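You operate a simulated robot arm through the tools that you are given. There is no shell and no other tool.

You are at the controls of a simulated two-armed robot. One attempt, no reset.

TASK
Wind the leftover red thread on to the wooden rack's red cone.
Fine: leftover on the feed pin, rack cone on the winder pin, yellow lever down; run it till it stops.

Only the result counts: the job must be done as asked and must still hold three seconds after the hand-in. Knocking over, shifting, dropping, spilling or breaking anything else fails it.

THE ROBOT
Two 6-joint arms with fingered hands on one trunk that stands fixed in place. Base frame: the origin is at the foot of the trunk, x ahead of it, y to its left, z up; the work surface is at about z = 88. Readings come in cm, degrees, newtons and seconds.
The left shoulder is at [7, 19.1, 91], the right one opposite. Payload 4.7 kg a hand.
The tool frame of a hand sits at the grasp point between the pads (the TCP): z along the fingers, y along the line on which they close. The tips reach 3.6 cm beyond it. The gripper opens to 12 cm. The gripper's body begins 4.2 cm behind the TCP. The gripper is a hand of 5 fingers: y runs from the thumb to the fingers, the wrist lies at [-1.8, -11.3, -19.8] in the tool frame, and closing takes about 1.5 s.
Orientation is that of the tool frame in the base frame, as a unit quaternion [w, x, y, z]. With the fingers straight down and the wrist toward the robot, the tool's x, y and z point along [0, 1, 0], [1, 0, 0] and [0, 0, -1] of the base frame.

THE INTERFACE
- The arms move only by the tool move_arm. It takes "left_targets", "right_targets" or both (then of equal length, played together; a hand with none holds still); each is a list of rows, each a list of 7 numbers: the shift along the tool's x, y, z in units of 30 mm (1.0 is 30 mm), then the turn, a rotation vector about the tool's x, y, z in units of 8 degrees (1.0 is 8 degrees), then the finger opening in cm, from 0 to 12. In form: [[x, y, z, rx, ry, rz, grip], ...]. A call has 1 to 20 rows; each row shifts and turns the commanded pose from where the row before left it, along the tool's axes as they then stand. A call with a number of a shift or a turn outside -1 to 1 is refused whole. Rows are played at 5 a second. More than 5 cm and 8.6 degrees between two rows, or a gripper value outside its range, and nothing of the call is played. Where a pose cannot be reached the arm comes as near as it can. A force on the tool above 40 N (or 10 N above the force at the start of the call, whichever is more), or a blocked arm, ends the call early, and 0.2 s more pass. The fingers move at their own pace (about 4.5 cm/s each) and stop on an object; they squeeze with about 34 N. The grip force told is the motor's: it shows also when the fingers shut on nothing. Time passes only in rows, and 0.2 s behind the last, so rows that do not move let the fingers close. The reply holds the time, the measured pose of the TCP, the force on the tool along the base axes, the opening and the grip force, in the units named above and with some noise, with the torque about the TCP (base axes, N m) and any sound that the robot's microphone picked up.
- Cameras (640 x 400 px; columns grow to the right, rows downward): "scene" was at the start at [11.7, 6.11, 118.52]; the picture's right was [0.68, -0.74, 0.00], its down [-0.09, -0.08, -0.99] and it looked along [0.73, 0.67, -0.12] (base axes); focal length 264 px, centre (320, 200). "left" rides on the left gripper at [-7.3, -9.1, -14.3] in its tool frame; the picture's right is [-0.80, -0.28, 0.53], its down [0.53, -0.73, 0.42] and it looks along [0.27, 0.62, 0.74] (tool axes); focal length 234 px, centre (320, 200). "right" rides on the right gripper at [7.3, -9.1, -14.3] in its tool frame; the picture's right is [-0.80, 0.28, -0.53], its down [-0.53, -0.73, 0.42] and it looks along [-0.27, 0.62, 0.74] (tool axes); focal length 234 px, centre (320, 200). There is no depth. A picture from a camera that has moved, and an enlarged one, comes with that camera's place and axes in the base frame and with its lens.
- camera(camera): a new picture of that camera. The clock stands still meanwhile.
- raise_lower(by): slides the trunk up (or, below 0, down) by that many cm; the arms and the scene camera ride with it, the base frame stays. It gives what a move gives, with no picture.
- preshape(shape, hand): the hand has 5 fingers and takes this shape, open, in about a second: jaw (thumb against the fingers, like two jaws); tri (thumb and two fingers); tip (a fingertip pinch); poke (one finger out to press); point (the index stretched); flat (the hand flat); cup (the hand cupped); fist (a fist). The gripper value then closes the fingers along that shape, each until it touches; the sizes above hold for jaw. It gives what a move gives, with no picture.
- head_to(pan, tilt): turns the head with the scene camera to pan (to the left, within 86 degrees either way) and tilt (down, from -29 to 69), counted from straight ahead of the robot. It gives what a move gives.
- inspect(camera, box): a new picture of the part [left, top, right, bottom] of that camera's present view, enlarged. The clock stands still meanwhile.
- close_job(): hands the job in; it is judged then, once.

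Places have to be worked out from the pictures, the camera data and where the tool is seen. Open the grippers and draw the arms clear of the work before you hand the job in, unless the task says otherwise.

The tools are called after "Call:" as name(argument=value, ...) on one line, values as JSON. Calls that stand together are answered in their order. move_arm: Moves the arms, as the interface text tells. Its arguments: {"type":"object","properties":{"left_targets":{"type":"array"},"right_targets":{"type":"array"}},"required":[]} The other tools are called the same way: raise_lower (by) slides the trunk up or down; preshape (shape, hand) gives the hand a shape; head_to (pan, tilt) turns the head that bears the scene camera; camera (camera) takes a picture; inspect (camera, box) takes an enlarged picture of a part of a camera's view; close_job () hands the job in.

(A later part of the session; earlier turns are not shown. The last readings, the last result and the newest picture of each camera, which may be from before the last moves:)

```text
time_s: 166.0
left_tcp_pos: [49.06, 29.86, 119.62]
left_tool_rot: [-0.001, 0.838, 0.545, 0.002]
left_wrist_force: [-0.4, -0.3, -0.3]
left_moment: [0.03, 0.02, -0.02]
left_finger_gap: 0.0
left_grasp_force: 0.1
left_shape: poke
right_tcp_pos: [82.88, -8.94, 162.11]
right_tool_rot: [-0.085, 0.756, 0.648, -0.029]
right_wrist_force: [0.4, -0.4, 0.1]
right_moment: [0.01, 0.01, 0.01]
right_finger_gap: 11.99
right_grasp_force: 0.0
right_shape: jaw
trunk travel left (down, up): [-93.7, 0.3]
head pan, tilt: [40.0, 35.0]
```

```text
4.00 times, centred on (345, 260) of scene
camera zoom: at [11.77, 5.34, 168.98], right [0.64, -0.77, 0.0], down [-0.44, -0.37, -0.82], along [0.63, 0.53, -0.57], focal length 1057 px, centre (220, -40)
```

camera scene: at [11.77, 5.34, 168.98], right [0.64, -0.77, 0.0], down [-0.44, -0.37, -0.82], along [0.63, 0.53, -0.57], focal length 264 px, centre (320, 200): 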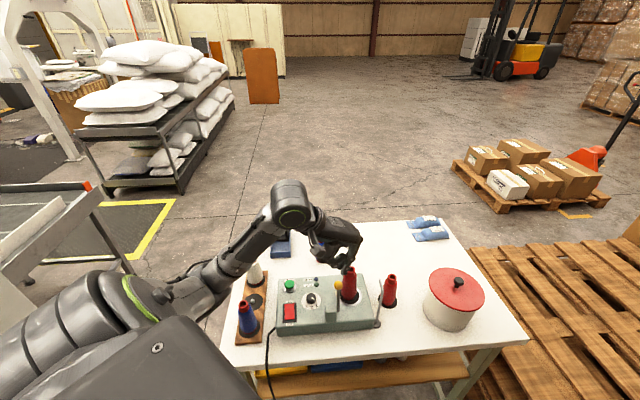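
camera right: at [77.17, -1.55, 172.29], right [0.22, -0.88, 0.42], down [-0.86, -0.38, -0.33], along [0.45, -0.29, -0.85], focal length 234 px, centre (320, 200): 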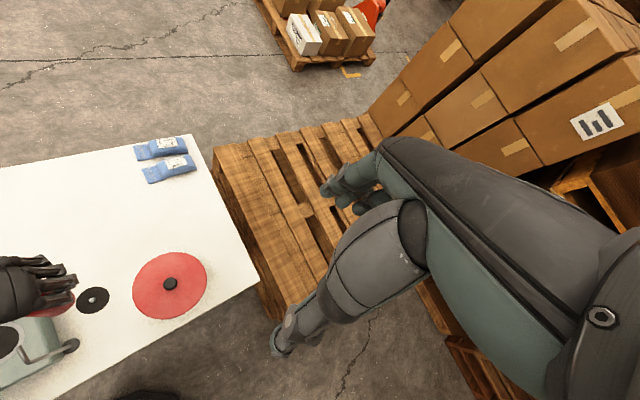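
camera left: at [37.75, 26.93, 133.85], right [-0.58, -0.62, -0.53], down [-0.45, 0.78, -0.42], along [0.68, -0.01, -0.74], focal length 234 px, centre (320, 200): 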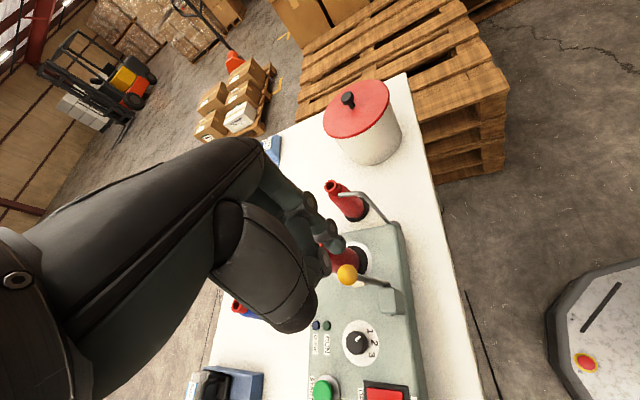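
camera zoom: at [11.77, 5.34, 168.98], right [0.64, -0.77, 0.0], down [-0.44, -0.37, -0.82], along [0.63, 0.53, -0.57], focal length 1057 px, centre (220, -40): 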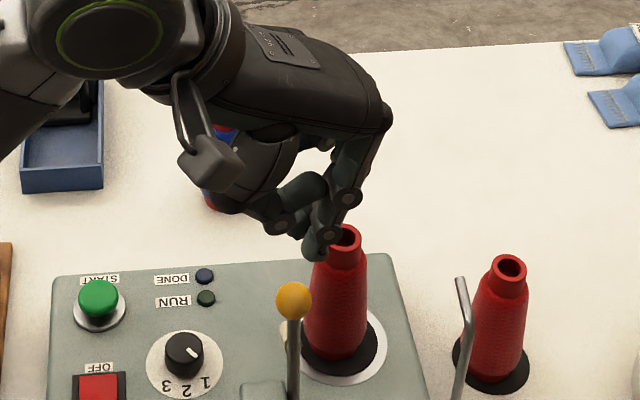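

The curled fingers lie ahead of the index in the push direction at this yaw; I rotate the hand about 45° more (toward yaw +20°) so they are off to the side.

Call:
move_arm(left_targets=[[0, -0.3, 0, 0, 0, -1, 0], [0, -0.3, 0, 0, 0, -1, 0], [0, 0, 0, 0, 0, -1, 0], [0, 0, 0, 0, 0, -1, 0], [0, 0, 0, 0, 0, -1, 0], [0, 0, 0, 0, 0, -0.7, 0]])

Call:
camera(camera="scene")

Call:
inspect(camera="left", box=[270, 170, 450, 330])

```text
time_s: 167.4
left_tcp_pos: [49.66, 37.42, 114.48]
left_tool_rot: [0.002, 0.562, 0.827, 0.001]
left_wrist_force: [0.1, -0.4, 0.0]
left_moment: [0.0, 0.02, 0.05]
left_finger_gap: 0.0
left_grasp_force: 0.1
left_shape: poke
left hand out of reach, approached as far as the arm can: row 2, 3, 4, 5, 6
right_tcp_pos: [82.88, -8.77, 162.08]
right_tool_rot: [-0.084, 0.757, 0.648, -0.029]
right_wrist_force: [0.4, 0.2, 0.1]
right_moment: [-0.03, 0.0, 0.0]
right_finger_gap: 11.98
right_grasp_force: 0.2
right_shape: jaw
trunk travel left (down, up): [-93.7, 0.3]
head pan, tilt: [40.0, 35.0]
```

```text
taken
camera scene: at [11.74, 5.47, 168.97], right [0.64, -0.77, 0.0], down [-0.44, -0.37, -0.82], along [0.63, 0.53, -0.57], focal length 264 px, centre (320, 200)
```

scene: 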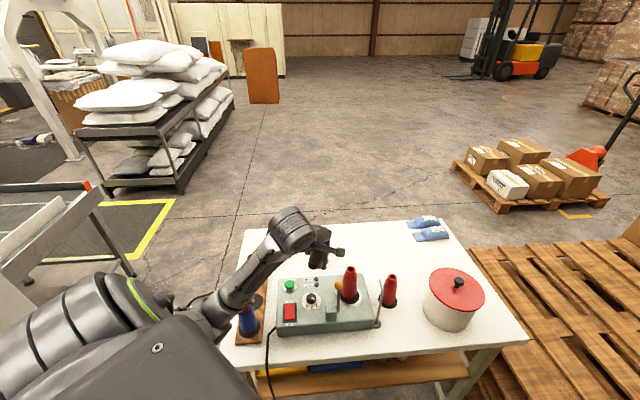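

```text
2.50 times, centred on (360, 250) of left
camera zoom: at [43.72, 27.35, 128.74], right [0.04, -0.85, -0.52], down [-0.88, 0.22, -0.43], along [0.48, 0.48, -0.74], focal length 585 px, centre (220, 75)
```

zoom: 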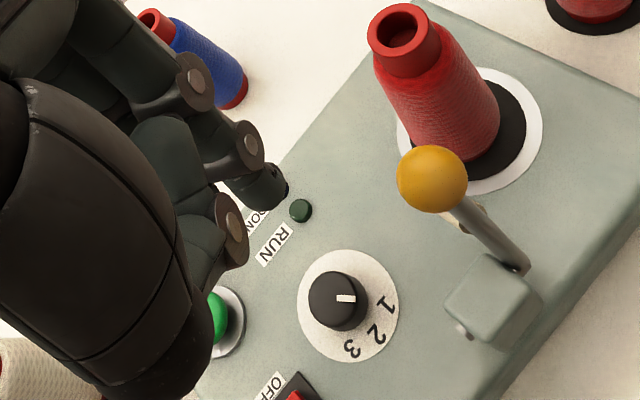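

Yaw +22 drags the hand off position. A better plan: hand on the far-left side with the index pointing along the machine toward +e1 (yaw ≈ −135°, tilted), sweeping the lever toward the back. I first go back up and rotate.

Call:
move_arm(left_targets=[[0.3, 0, -0.6, 0, 0, 1, 0], [0.5, 0, -0.6, 0, 0, 1, 0], [0.6, 0, -0.3, 0, 0, 1, 0], [0.6, 0, 0, 0, 0, 1, 0], [0.6, 0, 0, 0, 0, 1, 0], [0.5, 0, 0, 0, 0, 1, 0], [0.3, 0, 0, 0, 0, 1, 0], [0, 0, 0, 0, 0, 1, 0], [0, 0, 0, 0, 0, 1, 0], [0, 0, 0, 0, 0, 1, 0], [0, 0, 0, 0, 0, 1, 0], [0, 0, 0, 0, 0, 1, 0]])

Call:
camera(camera="scene")

```text
time_s: 170.0
left_tcp_pos: [50.13, 47.28, 118.97]
left_tool_rot: [-0.001, 0.991, 0.135, 0.0]
left_wrist_force: [-0.8, -0.1, 0.2]
left_moment: [-0.01, 0.02, 0.01]
left_finger_gap: 0.0
left_grasp_force: 0.1
left_shape: poke
right_tcp_pos: [82.93, -8.72, 162.03]
right_tool_rot: [-0.085, 0.757, 0.648, -0.029]
right_wrist_force: [0.7, -0.4, 0.6]
right_moment: [-0.01, 0.02, 0.02]
right_finger_gap: 12.0
right_grasp_force: 0.0
right_shape: jaw
trunk travel left (down, up): [-93.7, 0.3]
head pan, tilt: [40.0, 35.0]
```

```text
taken
camera scene: at [11.79, 5.51, 168.97], right [0.64, -0.77, 0.0], down [-0.44, -0.37, -0.82], along [0.63, 0.53, -0.57], focal length 264 px, centre (320, 200)
```

scene: 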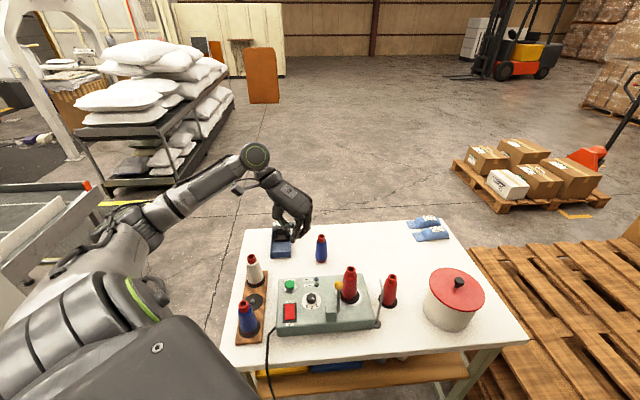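

Continue rotating the hand to yaw ≈ −130° here.

Call:
move_arm(left_targets=[[0, 0, 0, 0, 0, 1, 0], [0, 0, 0, 0, 0, 1, 0], [0, 0, 0, 0, 0, 1, 0], [0, 0, 0, 0, 0, 1, 0], [0, 0, 0, 0, 0, 1, 0], [0, 0, 0, 0, 0, 1, 0], [0, 0, 0, 0, 0, 1, 0]])

Call:
move_arm(left_targets=[[0, 0, 0, 0, 1, 0, 0], [0, 0, 0, 0, 1, 0, 0], [0, 0, 0, 0, 1, 0, 0], [0, 0, 0, 0, 1, 0, 0], [0, 0, 0, 0, 1, 0, 0]])

Call:
camera(camera="scene")

```text
time_s: 171.6
left_tcp_pos: [38.99, 47.6, 119.06]
left_tool_rot: [0.0, 0.941, -0.338, 0.015]
left_wrist_force: [0.0, 0.5, 0.1]
left_moment: [0.03, 0.0, 0.0]
left_finger_gap: 0.0
left_grasp_force: 0.0
left_shape: poke
left hand out of reach, approached as far as the arm can: row 5, 6, 7
right_tcp_pos: [82.49, -8.78, 162.42]
right_tool_rot: [-0.083, 0.757, 0.647, -0.028]
right_wrist_force: [0.0, -0.1, -0.1]
right_moment: [0.02, -0.03, -0.02]
right_finger_gap: 11.99
right_grasp_force: 0.0
right_shape: jaw
trunk travel left (down, up): [-93.7, 0.3]
head pan, tilt: [40.0, 35.0]
```

```text
time_s: 172.8
left_tcp_pos: [39.24, 47.62, 118.87]
left_tool_rot: [0.116, 0.882, -0.324, 0.322]
left_wrist_force: [0.1, -0.5, 0.5]
left_moment: [-0.01, 0.01, -0.01]
left_finger_gap: 0.0
left_grasp_force: 0.0
left_shape: poke
right_tcp_pos: [82.56, -8.68, 162.33]
right_tool_rot: [-0.084, 0.757, 0.647, -0.028]
right_wrist_force: [-0.1, 0.8, 0.6]
right_moment: [0.04, -0.03, -0.03]
right_finger_gap: 11.98
right_grasp_force: 0.0
right_shape: jaw
trunk travel left (down, up): [-93.7, 0.3]
head pan, tilt: [40.0, 35.0]
```

```text
taken
camera scene: at [11.47, 5.59, 168.99], right [0.64, -0.77, 0.0], down [-0.44, -0.37, -0.82], along [0.63, 0.53, -0.57], focal length 264 px, centre (320, 200)
```

scene: 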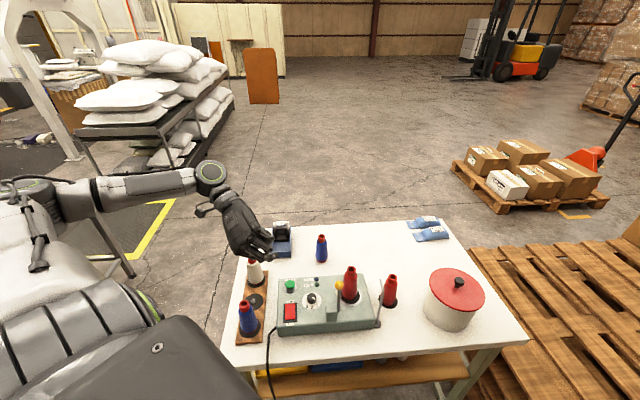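

The tilted pose works well (index pointing along the machine and down ~50°). Now move so the finger is behind the ball, still above it.

Call:
move_arm(left_targets=[[0.557, 0.362, 0.714, 0, 0, 0, 0], [0.557, 0.362, 0.714, 0, 0, 0, 0], [0.557, 0.362, 0.714, 0, 0, 0, 0], [0.557, 0.362, 0.714, 0, 0, 0, 0], [0.557, 0.362, 0.714, 0, 0, 0, 0], [0.557, 0.362, 0.714, 0, 0, 0, 0], [0.557, 0.362, 0.714, 0, 0, 0, 0]])

Call:
inspect(camera="scene", box=[270, 220, 390, 330])

Call:
camera(camera="left")

```text
time_s: 174.4
left_tcp_pos: [48.77, 29.87, 115.0]
left_tool_rot: [0.115, 0.883, -0.324, 0.321]
left_wrist_force: [-0.1, -1.0, 0.7]
left_moment: [0.04, 0.05, 0.01]
left_finger_gap: 0.0
left_grasp_force: 0.0
left_shape: poke
right_tcp_pos: [83.0, -8.87, 162.15]
right_tool_rot: [-0.086, 0.757, 0.648, -0.028]
right_wrist_force: [0.2, -0.6, -0.2]
right_moment: [0.01, 0.02, 0.0]
right_finger_gap: 12.0
right_grasp_force: 0.0
right_shape: jaw
trunk travel left (down, up): [-93.7, 0.3]
head pan, tilt: [40.0, 35.0]
```

```text
3.64 times, centred on (330, 275) of scene
camera zoom: at [11.83, 5.38, 168.97], right [0.64, -0.77, 0.0], down [-0.44, -0.37, -0.82], along [0.63, 0.53, -0.57], focal length 961 px, centre (284, -73)
```

zoom: 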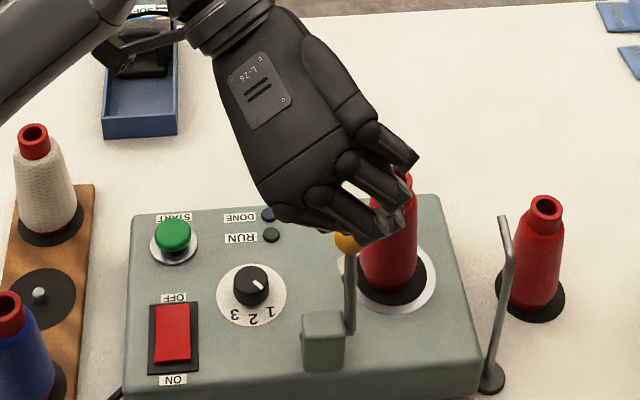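

```text
taken
camera left: at [43.42, 46.4, 121.32], right [-0.03, 0.4, -0.92], down [0.99, 0.12, 0.02], along [0.12, -0.91, -0.4], focal length 234 px, centre (320, 200)
```

left: 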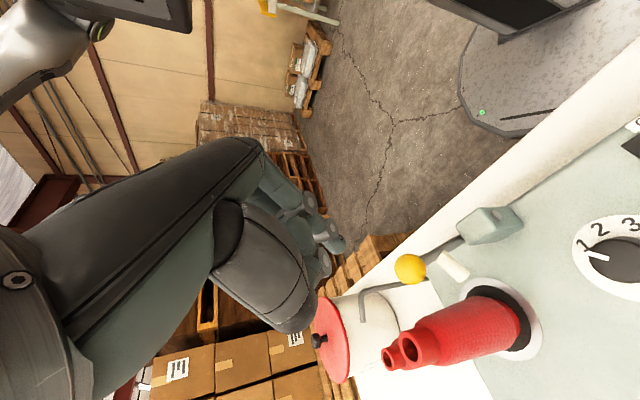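

The index is behind the ball and beyond the lever plane slightly. Descend vertically ~7 cm so the finger is at ball height, watching force.

Call:
move_arm(left_targets=[[-0.375, 0, 0.447, 0, 0, 0, 0], [-0.375, 0, 0.447, 0, 0, 0, 0], [-0.375, 0, 0.447, 0, 0, 0, 0]])

Call:
inspect(camera="scene", box=[290, 230, 380, 320])

Call:
inspect(camera="left", box=[260, 180, 480, 340])

```text
time_s: 175.2
left_tcp_pos: [48.52, 29.89, 109.63]
left_tool_rot: [0.117, 0.882, -0.324, 0.321]
left_wrist_force: [-0.2, 0.1, -0.4]
left_moment: [-0.01, -0.01, 0.04]
left_finger_gap: 0.0
left_grasp_force: 0.0
left_shape: poke
right_tcp_pos: [82.84, -8.68, 162.3]
right_tool_rot: [-0.084, 0.757, 0.648, -0.028]
right_wrist_force: [-0.5, -0.3, -0.3]
right_moment: [0.0, 0.02, 0.0]
right_finger_gap: 11.98
right_grasp_force: 0.0
right_shape: jaw
trunk travel left (down, up): [-93.7, 0.3]
head pan, tilt: [40.0, 35.0]
```

```text
4.44 times, centred on (335, 275) of scene
camera zoom: at [11.7, 5.53, 168.98], right [0.64, -0.77, 0.0], down [-0.44, -0.37, -0.82], along [0.63, 0.53, -0.57], focal length 1174 px, centre (253, -133)
```

zoom: 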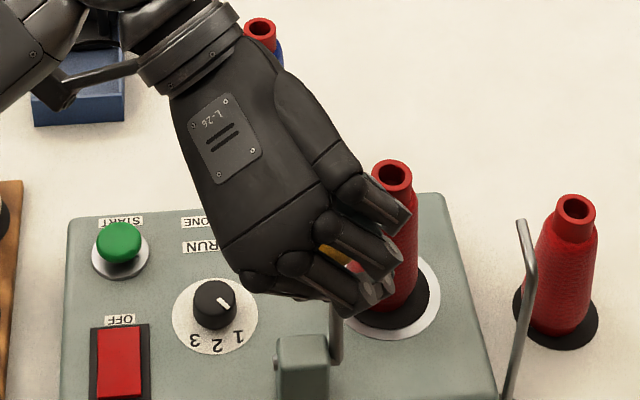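

```text
2.50 times, centred on (370, 260) of left
camera zoom: at [43.29, 46.48, 115.89], right [-0.03, 0.39, -0.92], down [0.99, 0.12, 0.02], along [0.12, -0.91, -0.4], focal length 585 px, centre (195, 50)
```

zoom: 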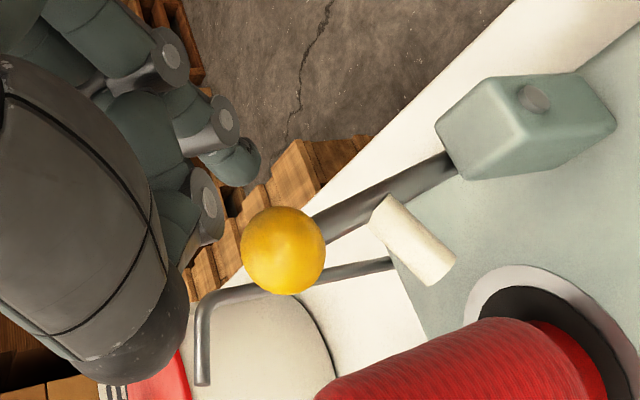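

Clear of the ball. I shift 1 cm away from the cone side (−e1) and descend 1.8 cm more, putting the fingertip just below ball centre behind it.

Call:
move_arm(left_targets=[[-0.254, -0.027, -0.214, 0, 0, 0, 0], [-0.193, 0, 0.23, 0, 0, 0, 0], [-0.193, 0, 0.23, 0, 0, 0, 0], [0, 0, 0, 0, 0, 0, 0]])

Call:
inspect(camera="left", box=[260, 180, 480, 340])

Call:
inspect(camera="scene", box=[310, 240, 380, 310])

```text
time_s: 176.2
left_tcp_pos: [47.89, 30.69, 107.88]
left_tool_rot: [0.118, 0.882, -0.324, 0.322]
left_wrist_force: [-0.1, -0.7, -0.3]
left_moment: [0.03, -0.03, 0.01]
left_finger_gap: 0.0
left_grasp_force: 0.1
left_shape: poke
right_tcp_pos: [82.78, -8.81, 162.29]
right_tool_rot: [-0.085, 0.757, 0.647, -0.029]
right_wrist_force: [0.0, -0.5, -0.1]
right_moment: [-0.01, -0.02, -0.02]
right_finger_gap: 11.97
right_grasp_force: 0.1
right_shape: jaw
trunk travel left (down, up): [-93.7, 0.3]
head pan, tilt: [40.0, 35.0]
```

```text
2.50 times, centred on (370, 260) of left
camera zoom: at [42.52, 47.12, 114.19], right [-0.03, 0.39, -0.92], down [0.99, 0.12, 0.02], along [0.12, -0.91, -0.4], focal length 585 px, centre (195, 50)
```

zoom: 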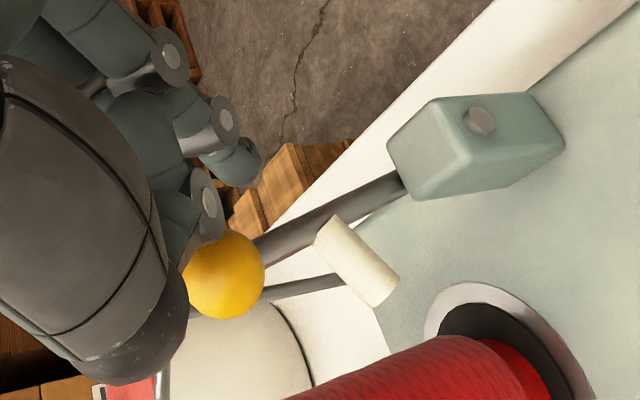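

```text
5.71 times, centred on (345, 275) of scene
camera zoom: at [11.64, 5.54, 168.98], right [0.64, -0.77, 0.0], down [-0.44, -0.37, -0.82], along [0.63, 0.53, -0.57], focal length 1510 px, centre (177, -229)
```

zoom: 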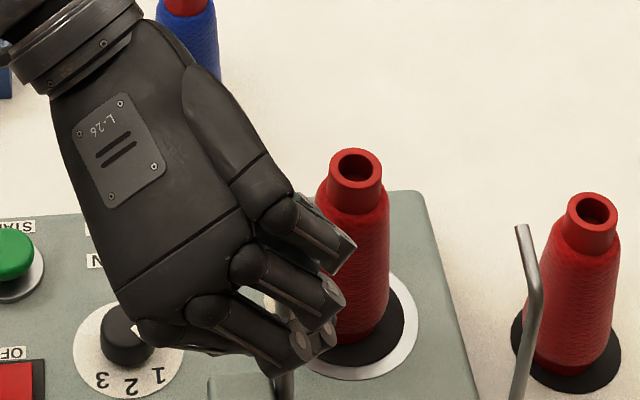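

Now push toward +e2 (tool −y) 3 cm and see whether the lever starts to move.

Call:
move_arm(left_targets=[[0, -0.35, 0, 0, 0, 0, 0], [0, -0.35, 0, 0, 0, 0, 0], [0, -0.35, 0, 0, 0, 0, 0], [0, 0, 0, 0, 0, 0, 0]])

Call:
inspect(camera="left", box=[260, 180, 480, 340])

Call:
inspect(camera="scene", box=[310, 240, 380, 310])

```text
time_s: 177.2
left_tcp_pos: [49.8, 33.01, 107.79]
left_tool_rot: [0.117, 0.882, -0.325, 0.321]
left_wrist_force: [0.3, 0.0, -1.8]
left_moment: [0.01, -0.01, -0.03]
left_finger_gap: 0.02
left_grasp_force: 0.0
left_shape: poke
right_tcp_pos: [82.82, -8.72, 162.33]
right_tool_rot: [-0.084, 0.757, 0.647, -0.029]
right_wrist_force: [0.0, -0.4, 0.0]
right_moment: [-0.02, 0.02, 0.01]
right_finger_gap: 11.99
right_grasp_force: 0.1
right_shape: jaw
trunk travel left (down, up): [-93.7, 0.3]
head pan, tilt: [40.0, 35.0]
```

```text
2.50 times, centred on (370, 260) of left
camera zoom: at [44.43, 49.5, 114.19], right [-0.03, 0.39, -0.92], down [0.99, 0.12, 0.02], along [0.12, -0.91, -0.4], focal length 585 px, centre (195, 50)
```

zoom: 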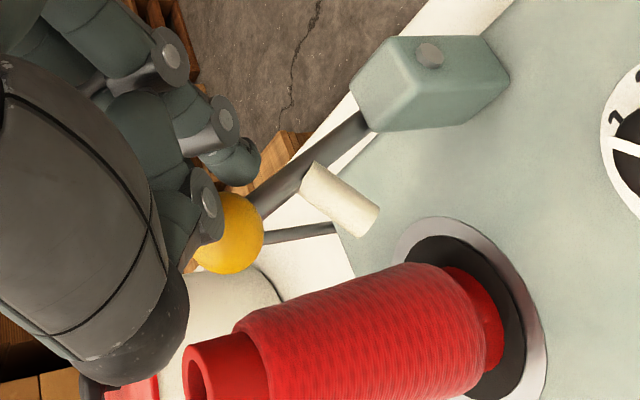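

```text
5.71 times, centred on (345, 275) of scene
camera zoom: at [11.67, 5.52, 168.98], right [0.64, -0.77, 0.0], down [-0.44, -0.37, -0.82], along [0.63, 0.53, -0.57], focal length 1510 px, centre (177, -229)
```

zoom: 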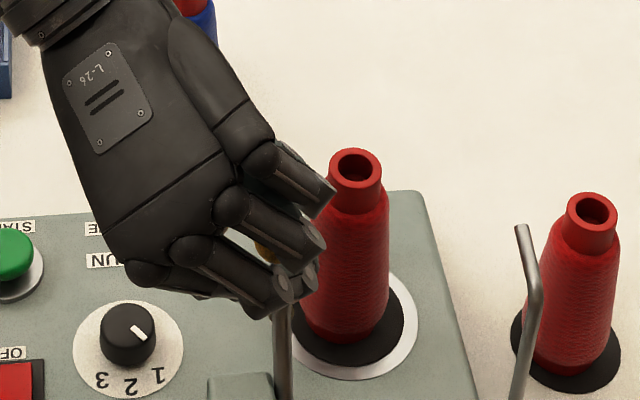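

The finger is just short of the lever. Continue pushing in 0.7 cm steps.

Call:
move_arm(left_targets=[[0, -0.25, 0, 0, 0, 0, 0], [0, -0.25, 0, 0, 0, 0, 0], [0, 0, 0, 0, 0, 0, 0]])

Call:
inspect(camera="left", box=[260, 180, 480, 340])

Call:
inspect(camera="scene", box=[310, 240, 380, 310])

```text
time_s: 178.0
left_tcp_pos: [50.73, 34.01, 107.84]
left_tool_rot: [0.119, 0.882, -0.325, 0.321]
left_wrist_force: [-1.3, -0.2, 0.4]
left_moment: [0.0, 0.0, 0.0]
left_finger_gap: 0.0
left_grasp_force: 0.2
left_shape: poke
right_tcp_pos: [82.77, -8.76, 162.29]
right_tool_rot: [-0.084, 0.757, 0.648, -0.029]
right_wrist_force: [-0.2, 0.9, 0.7]
right_moment: [-0.03, 0.05, -0.02]
right_finger_gap: 11.98
right_grasp_force: 0.1
right_shape: jaw
trunk travel left (down, up): [-93.7, 0.3]
head pan, tilt: [40.0, 35.0]
```

```text
2.50 times, centred on (370, 260) of left
camera zoom: at [45.43, 50.66, 114.1], right [-0.03, 0.39, -0.92], down [0.99, 0.12, 0.02], along [0.12, -0.91, -0.4], focal length 585 px, centre (195, 50)
```

zoom: 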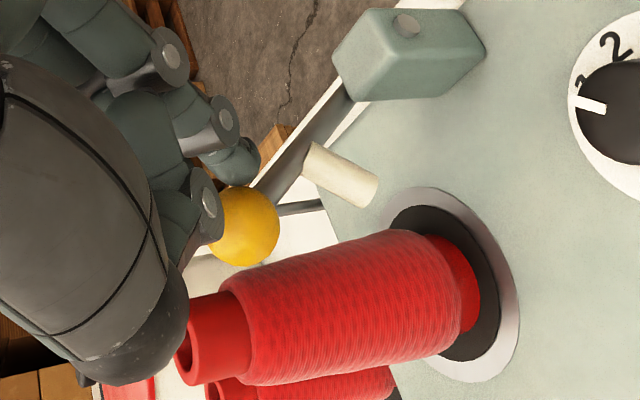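

```text
5.71 times, centred on (345, 275) of scene
camera zoom: at [11.64, 5.52, 168.98], right [0.64, -0.77, 0.0], down [-0.44, -0.37, -0.82], along [0.63, 0.53, -0.57], focal length 1510 px, centre (177, -229)
```

zoom: 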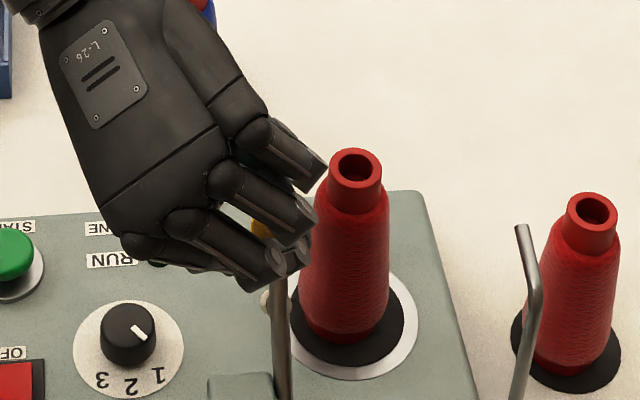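

The lever is moving easily. Continue pushing while descending slightly to follow its arc.

Call:
move_arm(left_targets=[[-0.05, -0.3, 0.06, 0, 0, 0, 0], [-0.06, -0.3, 0.07, 0, 0, 0, 0], [-0.08, -0.3, 0.1, 0, 0, 0, 0], [0, 0, 0, 0, 0, 0, 0]])

Call:
inspect(camera="left", box=[260, 180, 480, 340])

Call:
inspect(camera="scene", box=[310, 240, 380, 310])

```text
time_s: 179.0
left_tcp_pos: [52.61, 36.14, 106.99]
left_tool_rot: [0.117, 0.882, -0.325, 0.322]
left_wrist_force: [-0.6, 0.3, -0.5]
left_moment: [-0.03, 0.0, 0.02]
left_finger_gap: 0.0
left_grasp_force: 0.2
left_shape: poke
right_tcp_pos: [82.9, -8.8, 162.19]
right_tool_rot: [-0.085, 0.757, 0.647, -0.028]
right_wrist_force: [0.0, 0.1, 0.2]
right_moment: [-0.04, 0.04, 0.01]
right_finger_gap: 11.96
right_grasp_force: 0.0
right_shape: jaw
trunk travel left (down, up): [-93.7, 0.3]
head pan, tilt: [40.0, 35.0]
```

```text
2.50 times, centred on (370, 260) of left
camera zoom: at [47.2, 52.78, 113.21], right [-0.03, 0.39, -0.92], down [0.99, 0.12, 0.02], along [0.12, -0.91, -0.4], focal length 585 px, centre (195, 50)
```

zoom: 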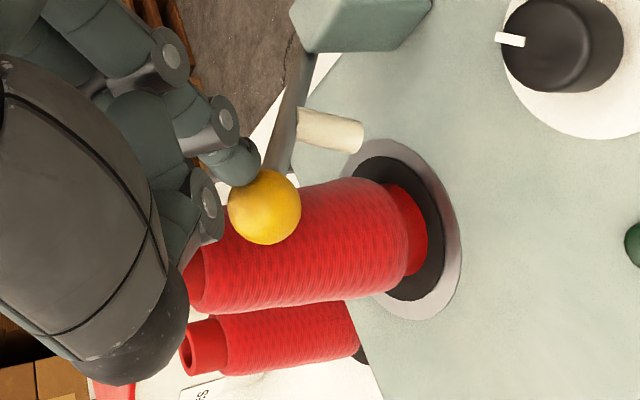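

```text
5.71 times, centred on (345, 275) of scene
camera zoom: at [11.67, 5.53, 168.98], right [0.64, -0.77, 0.0], down [-0.44, -0.37, -0.82], along [0.63, 0.53, -0.57], focal length 1510 px, centre (177, -229)
```

zoom: 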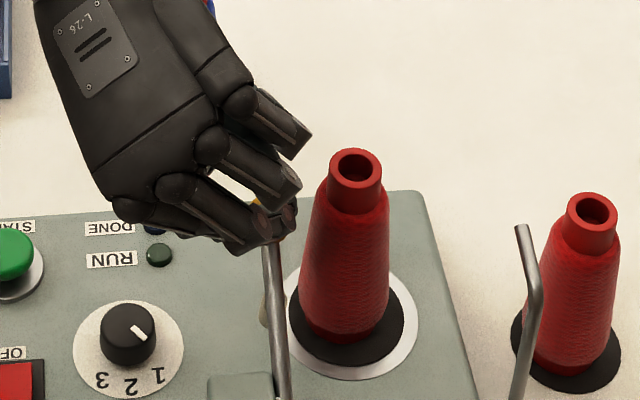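

The lever leans ~40°. Keep following: push back and more downward.

Call:
move_arm(left_targets=[[-0.13, -0.22, 0.155, 0, 0, 0, 0], [-0.16, -0.22, 0.19, 0, 0, 0, 0], [-0.19, -0.2, 0.23, 0, 0, 0, 0], [0, 0, 0, 0, 0, 0, 0]])

Call:
inspect(camera="left", box=[260, 180, 480, 340])

Call:
inspect(camera="scene", box=[310, 240, 380, 310])

```text
time_s: 180.0
left_tcp_pos: [53.83, 37.5, 104.67]
left_tool_rot: [0.118, 0.882, -0.324, 0.321]
left_wrist_force: [0.1, -0.9, 0.2]
left_moment: [-0.02, 0.0, 0.02]
left_finger_gap: 0.0
left_grasp_force: 0.1
left_shape: poke
right_tcp_pos: [82.72, -8.73, 162.25]
right_tool_rot: [-0.084, 0.757, 0.648, -0.028]
right_wrist_force: [-1.0, -0.1, -0.5]
right_moment: [0.0, -0.01, 0.0]
right_finger_gap: 11.98
right_grasp_force: 0.2
right_shape: jaw
trunk travel left (down, up): [-93.7, 0.3]
head pan, tilt: [40.0, 35.0]
```

```text
2.50 times, centred on (370, 260) of left
camera zoom: at [48.43, 54.14, 110.97], right [-0.03, 0.39, -0.92], down [0.99, 0.12, 0.02], along [0.12, -0.91, -0.4], focal length 585 px, centre (195, 50)
```

zoom: 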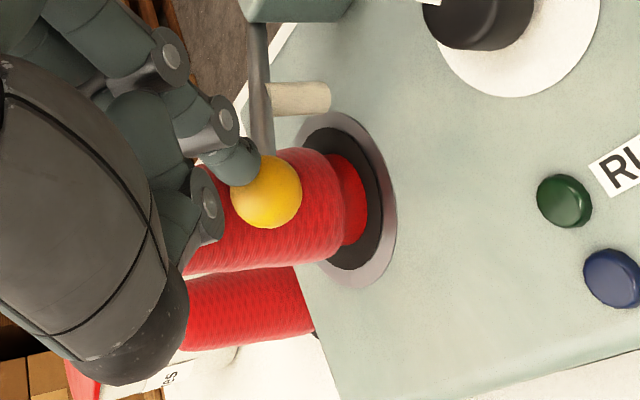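

```text
5.71 times, centred on (345, 275) of scene
camera zoom: at [11.66, 5.53, 168.98], right [0.64, -0.77, 0.0], down [-0.44, -0.37, -0.82], along [0.63, 0.53, -0.57], focal length 1510 px, centre (177, -229)
```

zoom: 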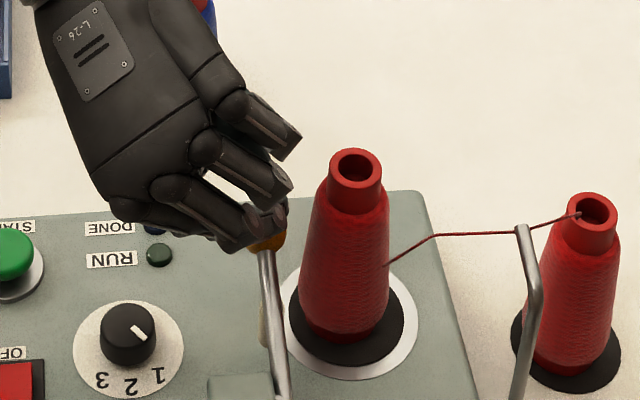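

A thread now runs from the feed cone through the guide to the winder cone. The lever may go further; continue down until it meets its stop.

Call:
move_arm(left_targets=[[-0.17, -0.15, 0.2, 0, 0, 0, 0], [-0.17, -0.15, 0.2, 0, 0, 0, 0], [0, 0, 0, 0, 0, 0, 0]])

Call:
inspect(camera="left", box=[260, 180, 480, 340])

Call:
inspect(camera="scene", box=[310, 240, 380, 310])

```text
time_s: 180.8
left_tcp_pos: [53.8, 37.93, 103.68]
left_tool_rot: [0.117, 0.88, -0.326, 0.323]
left_wrist_force: [-17.4, -3.4, 33.3]
left_moment: [-0.56, 0.08, -0.36]
left_finger_gap: 0.0
left_grasp_force: 0.0
left_shape: poke
right_tcp_pos: [82.01, -8.96, 162.65]
right_tool_rot: [-0.084, 0.756, 0.648, -0.026]
right_wrist_force: [0.2, 0.6, 1.3]
right_moment: [-0.03, -0.02, 0.03]
right_finger_gap: 11.98
right_grasp_force: 0.1
right_shape: jaw
trunk travel left (down, up): [-93.7, 0.3]
head pan, tilt: [40.0, 35.0]
```

```text
2.50 times, centred on (370, 260) of left
camera zoom: at [48.5, 54.68, 109.9], right [-0.02, 0.39, -0.92], down [0.99, 0.11, 0.02], along [0.12, -0.91, -0.39], focal length 585 px, centre (195, 50)
```

zoom: 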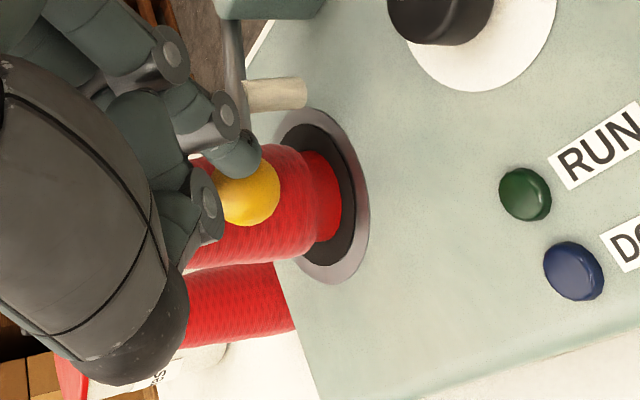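

```text
5.71 times, centred on (345, 275) of scene
camera zoom: at [10.91, 5.23, 169.08], right [0.64, -0.77, 0.0], down [-0.44, -0.37, -0.82], along [0.63, 0.53, -0.57], focal length 1510 px, centre (177, -229)
```

zoom: 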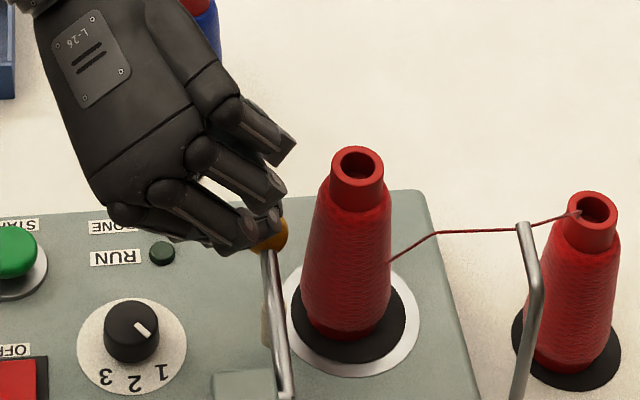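

33 N reaction — the lever is on its stop. Back off: up and away from it, then check that it stays down.

Call:
move_arm(left_targets=[[0.15, 0.1, -0.18, 0, 0, 0, 0], [0.2, 0.3, -0.24, 0, 0, 0, 0], [0.5, 0.3, -0.6, 0, 0, 0, 0], [0.6, 0, -0.7, 0, 0, 0, 0], [0.6, 0, -0.7, 0, 0, 0, 0], [0.6, 0, -0.7, 0, 0, 0, 0]])

Call:
inspect(camera="scene", box=[270, 240, 400, 340])

Call:
camera(camera="left")

```text
time_s: 182.2
left_tcp_pos: [52.85, 36.4, 115.61]
left_tool_rot: [0.116, 0.882, -0.324, 0.321]
left_wrist_force: [-0.3, -0.4, 0.9]
left_moment: [0.02, -0.01, 0.03]
left_finger_gap: 0.0
left_grasp_force: 0.1
left_shape: poke
right_tcp_pos: [82.64, -8.86, 162.3]
right_tool_rot: [-0.085, 0.757, 0.647, -0.028]
right_wrist_force: [0.2, -0.2, 0.0]
right_moment: [0.01, -0.02, 0.03]
right_finger_gap: 11.98
right_grasp_force: 0.0
right_shape: jaw
trunk travel left (down, up): [-93.7, 0.3]
head pan, tilt: [40.0, 35.0]
```

```text
4.00 times, centred on (335, 290) of scene
camera zoom: at [11.62, 5.44, 168.98], right [0.64, -0.77, 0.0], down [-0.44, -0.37, -0.82], along [0.63, 0.53, -0.57], focal length 1057 px, centre (260, -160)
```

zoom: 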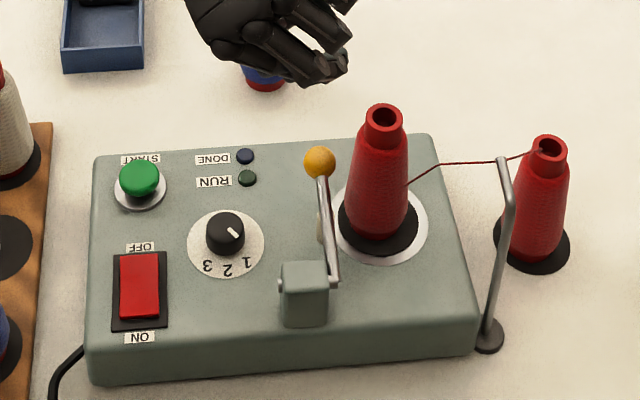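

```text
taken
camera left: at [47.55, 53.12, 121.82], right [-0.03, 0.4, -0.92], down [0.99, 0.12, 0.02], along [0.12, -0.91, -0.4], focal length 234 px, centre (320, 200)
```

left: 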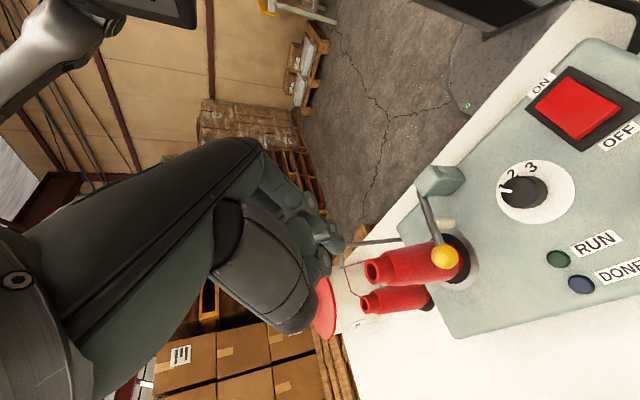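

The lever stays down and the thread is routed. Next the START button (about [47.5, 48.9], top z≈97): I level the hand to tool-down and move above it.

Call:
move_arm(left_targets=[[0.3, 0, -0.4, 0, -1, 0, 0], [0, 0, -0.4, 0, -1, 0, 0], [0, 0, 0, 0, -1, 0, 0], [0, 0, 0, 0, -1, 0, 0], [0, 0, 0, 0, -1, 0, 0], [0, -0.5, 0, 0, 0, -1, 0], [0, -0.5, 0, 0, 0, -1, 0], [0, -0.5, 0, 0, 0, -1, 0], [0, -0.5, 0, 0, 0, -1, 0], [0, -0.5, 0, 0, 0, -1, 0]])

Call:
camera(camera="scene")

```text
time_s: 184.4
left_tcp_pos: [54.71, 44.12, 117.25]
left_tool_rot: [0.093, 0.989, 0.002, 0.112]
left_wrist_force: [-0.4, -0.4, -0.5]
left_moment: [-0.01, -0.03, 0.0]
left_finger_gap: 0.0
left_grasp_force: 0.0
left_shape: poke
left hand out of reach, approached as far as the arm can: row 3, 4, 5
right_tcp_pos: [82.79, -8.56, 162.23]
right_tool_rot: [-0.084, 0.757, 0.647, -0.029]
right_wrist_force: [0.2, 0.2, 0.3]
right_moment: [-0.01, -0.05, -0.02]
right_finger_gap: 12.02
right_grasp_force: 0.2
right_shape: jaw
trunk travel left (down, up): [-93.7, 0.3]
head pan, tilt: [40.0, 35.0]
```

```text
taken
camera scene: at [11.55, 5.66, 168.98], right [0.64, -0.77, 0.0], down [-0.44, -0.37, -0.82], along [0.63, 0.53, -0.57], focal length 264 px, centre (320, 200)
```

scene: 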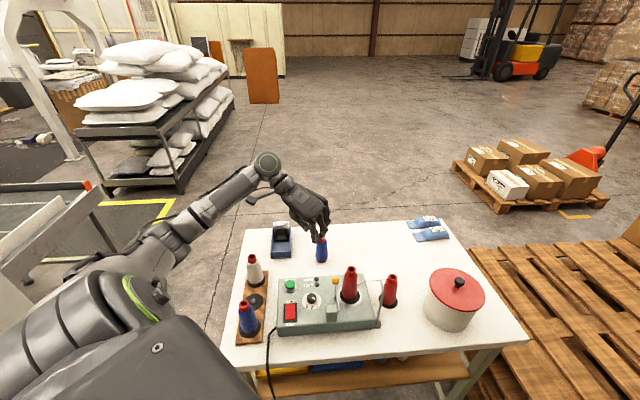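

A residual 17° tilt remains; I correct it and move over the START button.

Call:
move_arm(left_targets=[[0, 0, 0, 0.67, -0.8, 0, 0], [0, 0, 0, 0.67, -0.8, 0, 0], [-0.6, -0.4, 0, 0, 0, -0.5, 0], [-0.6, -0.4, 0, 0, 0, -0.5, 0], [-0.6, -0.4, 0, 0, 0, -0.5, 0], [0, 0, 0, 0, 0, 0, 0]])

Call:
inspect(camera="scene", box=[250, 180, 380, 320])

Call:
camera(camera="left")

```text
time_s: 185.8
left_tcp_pos: [49.11, 46.83, 117.5]
left_tool_rot: [-0.001, 0.994, 0.106, 0.0]
left_wrist_force: [-0.1, -0.5, -0.2]
left_moment: [-0.02, 0.03, 0.0]
left_finger_gap: 0.01
left_grasp_force: 0.1
left_shape: poke
right_tcp_pos: [82.8, -8.72, 162.32]
right_tool_rot: [-0.084, 0.757, 0.647, -0.03]
right_wrist_force: [0.5, 0.3, 0.2]
right_moment: [-0.02, -0.01, -0.02]
right_finger_gap: 12.01
right_grasp_force: 0.0
right_shape: jaw
trunk travel left (down, up): [-93.7, 0.3]
head pan, tilt: [40.0, 35.0]
```

```text
2.86 times, centred on (315, 250) of scene
camera zoom: at [11.75, 5.48, 168.97], right [0.64, -0.77, 0.0], down [-0.44, -0.37, -0.82], along [0.63, 0.53, -0.57], focal length 755 px, centre (334, 57)
```

zoom: 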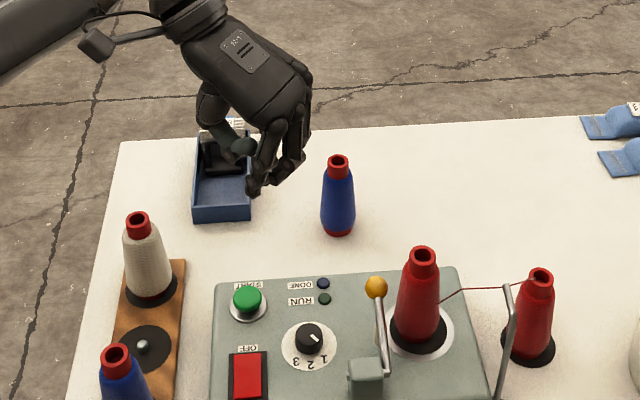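

```text
taken
camera left: at [40.12, 54.34, 131.71], right [-0.84, 0.1, -0.53], down [0.37, 0.83, -0.42], along [0.39, -0.55, -0.74], focal length 234 px, centre (320, 200)
```

left: 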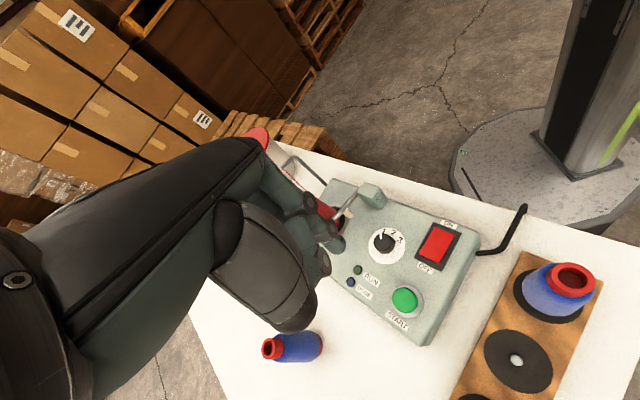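

Fingertip is near [48.4, 46.4]; START is at ≈[47.85, 48.95]. Shift 2.6 cm and descend to just above the button.

Call:
move_arm(left_targets=[[0, -0.44, 0, 0, 0, 0, 0], [0, -0.43, 0.5, 0, 0, 0, 0], [0, 0, 1, 0, 0, 0, 0], [0, 0, 1, 0, 0, 0, 0], [0, 0, 1, 0, 0, 0, 0], [0, 0, 0.9, 0, 0, 0, 0], [0, 0, 0, 0, 0, 0, 0]])

Call:
inspect(camera="scene", box=[260, 240, 330, 320])

Call:
inspect(camera="left", box=[270, 190, 430, 320])

```text
time_s: 187.4
left_tcp_pos: [48.41, 49.46, 104.41]
left_tool_rot: [-0.001, 0.994, 0.106, 0.001]
left_wrist_force: [-0.1, 0.4, 0.4]
left_moment: [-0.02, 0.0, -0.03]
left_finger_gap: 0.0
left_grasp_force: 0.0
left_shape: poke
right_tcp_pos: [82.8, -8.79, 162.31]
right_tool_rot: [-0.083, 0.757, 0.648, -0.029]
right_wrist_force: [0.3, 0.4, 0.1]
right_moment: [0.0, 0.0, 0.0]
right_finger_gap: 11.99
right_grasp_force: 0.1
right_shape: jaw
trunk travel left (down, up): [-93.7, 0.3]
head pan, tilt: [40.0, 35.0]
```

```text
5.00 times, centred on (295, 280) of scene
camera zoom: at [11.67, 5.52, 168.98], right [0.64, -0.77, 0.0], down [-0.44, -0.37, -0.82], along [0.63, 0.53, -0.57], focal length 1321 px, centre (445, -200)
```

zoom: 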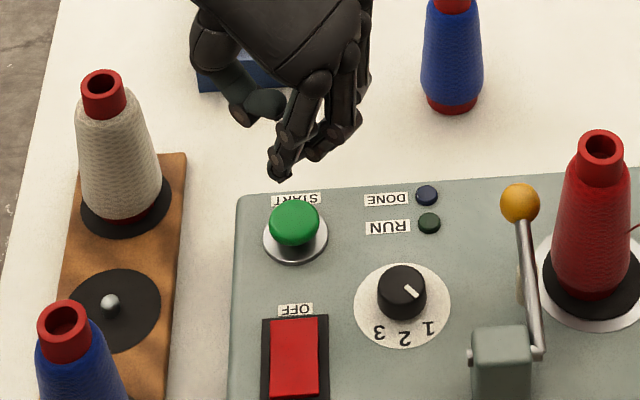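

```text
3.08 times, centred on (350, 255) of left
camera zoom: at [39.35, 56.88, 118.69], right [-0.84, 0.1, -0.53], down [0.37, 0.83, -0.42], along [0.39, -0.55, -0.74], focal length 720 px, centre (228, 31)
```

zoom: 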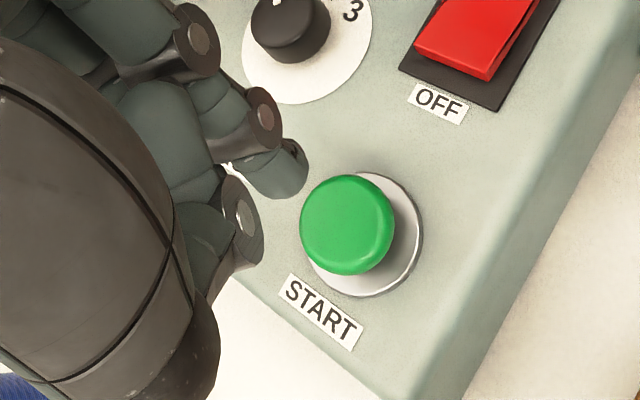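

Triangulating both views: fingertip ≈[47.4, 49.05, 101.2], button top ≈[48.1, 49.2, 95.6]. Shift +0.7 cm and descend 4.5 cm.

Call:
move_arm(left_targets=[[0.24, -0.01, 0.3, 0, 0, 0, 0], [0, 0, 0.6, 0, 0, 0, 0], [0, 0, 0.6, 0, 0, 0, 0], [0, 0, 0, 0, 0, 0, 0]])

Call:
inspect(camera="scene", box=[260, 240, 330, 320])

Call:
inspect(camera="left", box=[270, 190, 430, 320])

```text
time_s: 188.4
left_tcp_pos: [49.24, 49.95, 99.41]
left_tool_rot: [-0.001, 0.994, 0.105, 0.001]
left_wrist_force: [-1.0, -0.3, 1.4]
left_moment: [-0.01, 0.04, 0.0]
left_finger_gap: 0.0
left_grasp_force: 0.0
left_shape: poke
right_tcp_pos: [82.77, -8.76, 162.33]
right_tool_rot: [-0.085, 0.757, 0.648, -0.029]
right_wrist_force: [-0.4, -0.4, 0.3]
right_moment: [0.0, -0.02, -0.01]
right_finger_gap: 11.99
right_grasp_force: 0.1
right_shape: jaw
trunk travel left (down, up): [-93.7, 0.3]
head pan, tilt: [40.0, 35.0]
```

```text
5.00 times, centred on (295, 280) of scene
camera zoom: at [11.66, 5.51, 168.98], right [0.64, -0.77, 0.0], down [-0.44, -0.37, -0.82], along [0.63, 0.53, -0.57], focal length 1321 px, centre (445, -200)
```

zoom: 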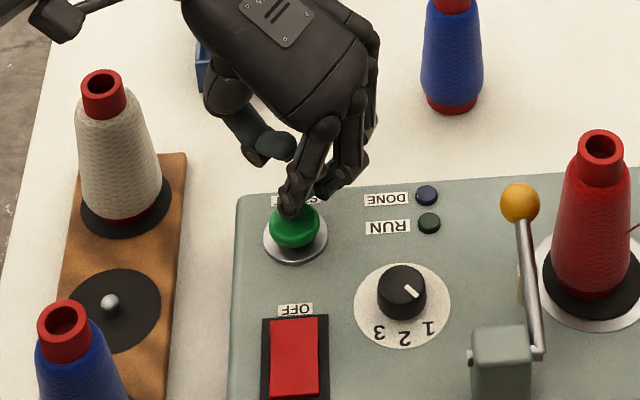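

```text
3.08 times, centred on (350, 255) of left
camera zoom: at [40.18, 57.29, 113.8], right [-0.84, 0.11, -0.53], down [0.37, 0.83, -0.42], along [0.39, -0.55, -0.74], focal length 720 px, centre (228, 31)
```

zoom: 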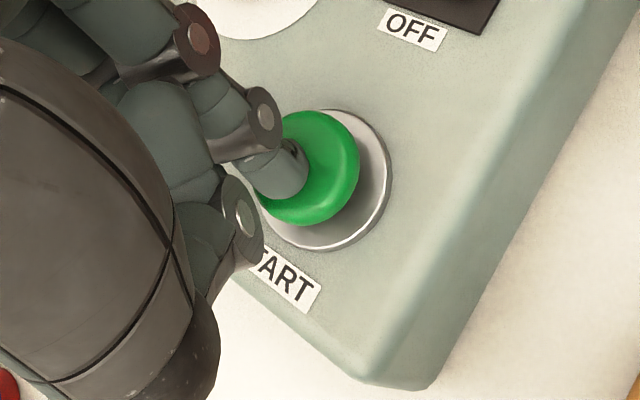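

The finger touches the button's rear edge. I lift slightly, shift 0.6 cm toward its centre, and press down.

Call:
move_arm(left_targets=[[0, 0, -0.15, 0, 0, 0, 0], [-0.2, 0, 0, 0, 0, 0, 0], [0, 0, 0.15, 0, 0, 0, 0], [0, 0, 0.15, 0, 0, 0, 0], [0, 0, 0.1, 0, 0, 0, 0], [0, 0, 0.1, 0, 0, 0, 0]])

Call:
inspect(camera="scene", box=[260, 240, 400, 330])

```text
time_s: 189.8
left_tcp_pos: [48.69, 49.76, 98.92]
left_tool_rot: [-0.002, 0.994, 0.105, 0.002]
left_wrist_force: [-2.7, 2.4, 18.1]
left_moment: [0.05, 0.14, -0.01]
left_finger_gap: 0.0
left_grasp_force: 0.2
left_shape: poke
right_tcp_pos: [82.56, -8.82, 162.58]
right_tool_rot: [-0.084, 0.756, 0.649, -0.029]
right_wrist_force: [-0.2, 0.3, -0.9]
right_moment: [-0.02, 0.0, 0.01]
right_finger_gap: 11.98
right_grasp_force: 0.1
right_shape: jaw
trunk travel left (down, up): [-93.7, 0.3]
head pan, tilt: [40.0, 35.0]
heard: click
```

```text
4.44 times, centred on (330, 285) of scene
camera zoom: at [11.38, 5.32, 169.04], right [0.64, -0.77, 0.0], down [-0.44, -0.37, -0.82], along [0.63, 0.53, -0.57], focal length 1174 px, centre (276, -178)
```

zoom: 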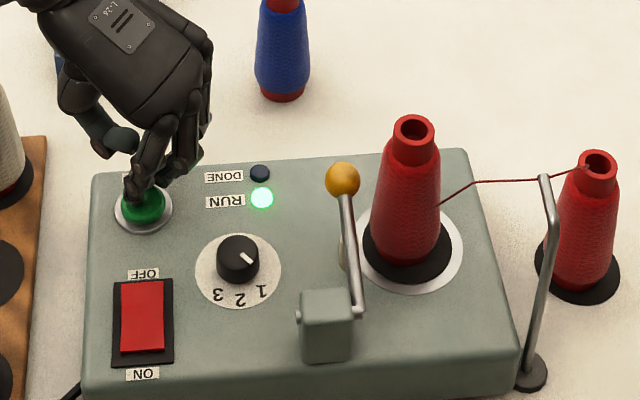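

Click heard and the green RUN lamp lit: the winder is running. Lift the finger clear and wait.

Call:
move_arm(left_targets=[[0, 0, -0.5, 0, 0, 0, 0], [0, 0, -1, 0, 0, 0, 0], [0, 0, -1, 0, 0, 0, 0], [0, 0, -1, 0, 0, 0, 0], [0, -0.5, -1, 0, 0, 0, 0], [0, -0.5, -0.8, 0, 0, 0, 0], [0, 0, 0, 0, 0, 0, 0]])

Call:
inspect(camera="scene", box=[260, 240, 400, 330])

```text
time_s: 191.4
left_tcp_pos: [48.22, 52.52, 114.63]
left_tool_rot: [-0.001, 0.994, 0.106, 0.0]
left_wrist_force: [0.7, -0.8, 0.5]
left_moment: [0.01, -0.01, 0.03]
left_finger_gap: 0.03
left_grasp_force: 0.1
left_shape: poke
right_tcp_pos: [82.85, -8.66, 162.28]
right_tool_rot: [-0.084, 0.757, 0.648, -0.029]
right_wrist_force: [1.0, 0.3, 0.6]
right_moment: [0.03, 0.03, 0.02]
right_finger_gap: 11.98
right_grasp_force: 0.1
right_shape: jaw
trunk travel left (down, up): [-93.7, 0.3]
head pan, tilt: [40.0, 35.0]
```

```text
4.44 times, centred on (330, 285) of scene
camera zoom: at [11.72, 5.53, 168.97], right [0.64, -0.77, 0.0], down [-0.44, -0.37, -0.82], along [0.63, 0.53, -0.57], focal length 1174 px, centre (276, -178)
```

zoom: 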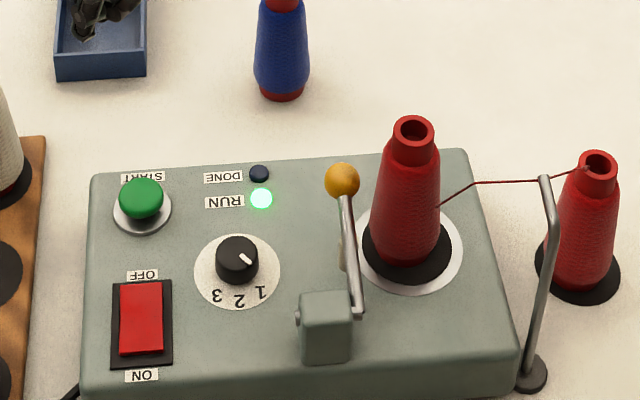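

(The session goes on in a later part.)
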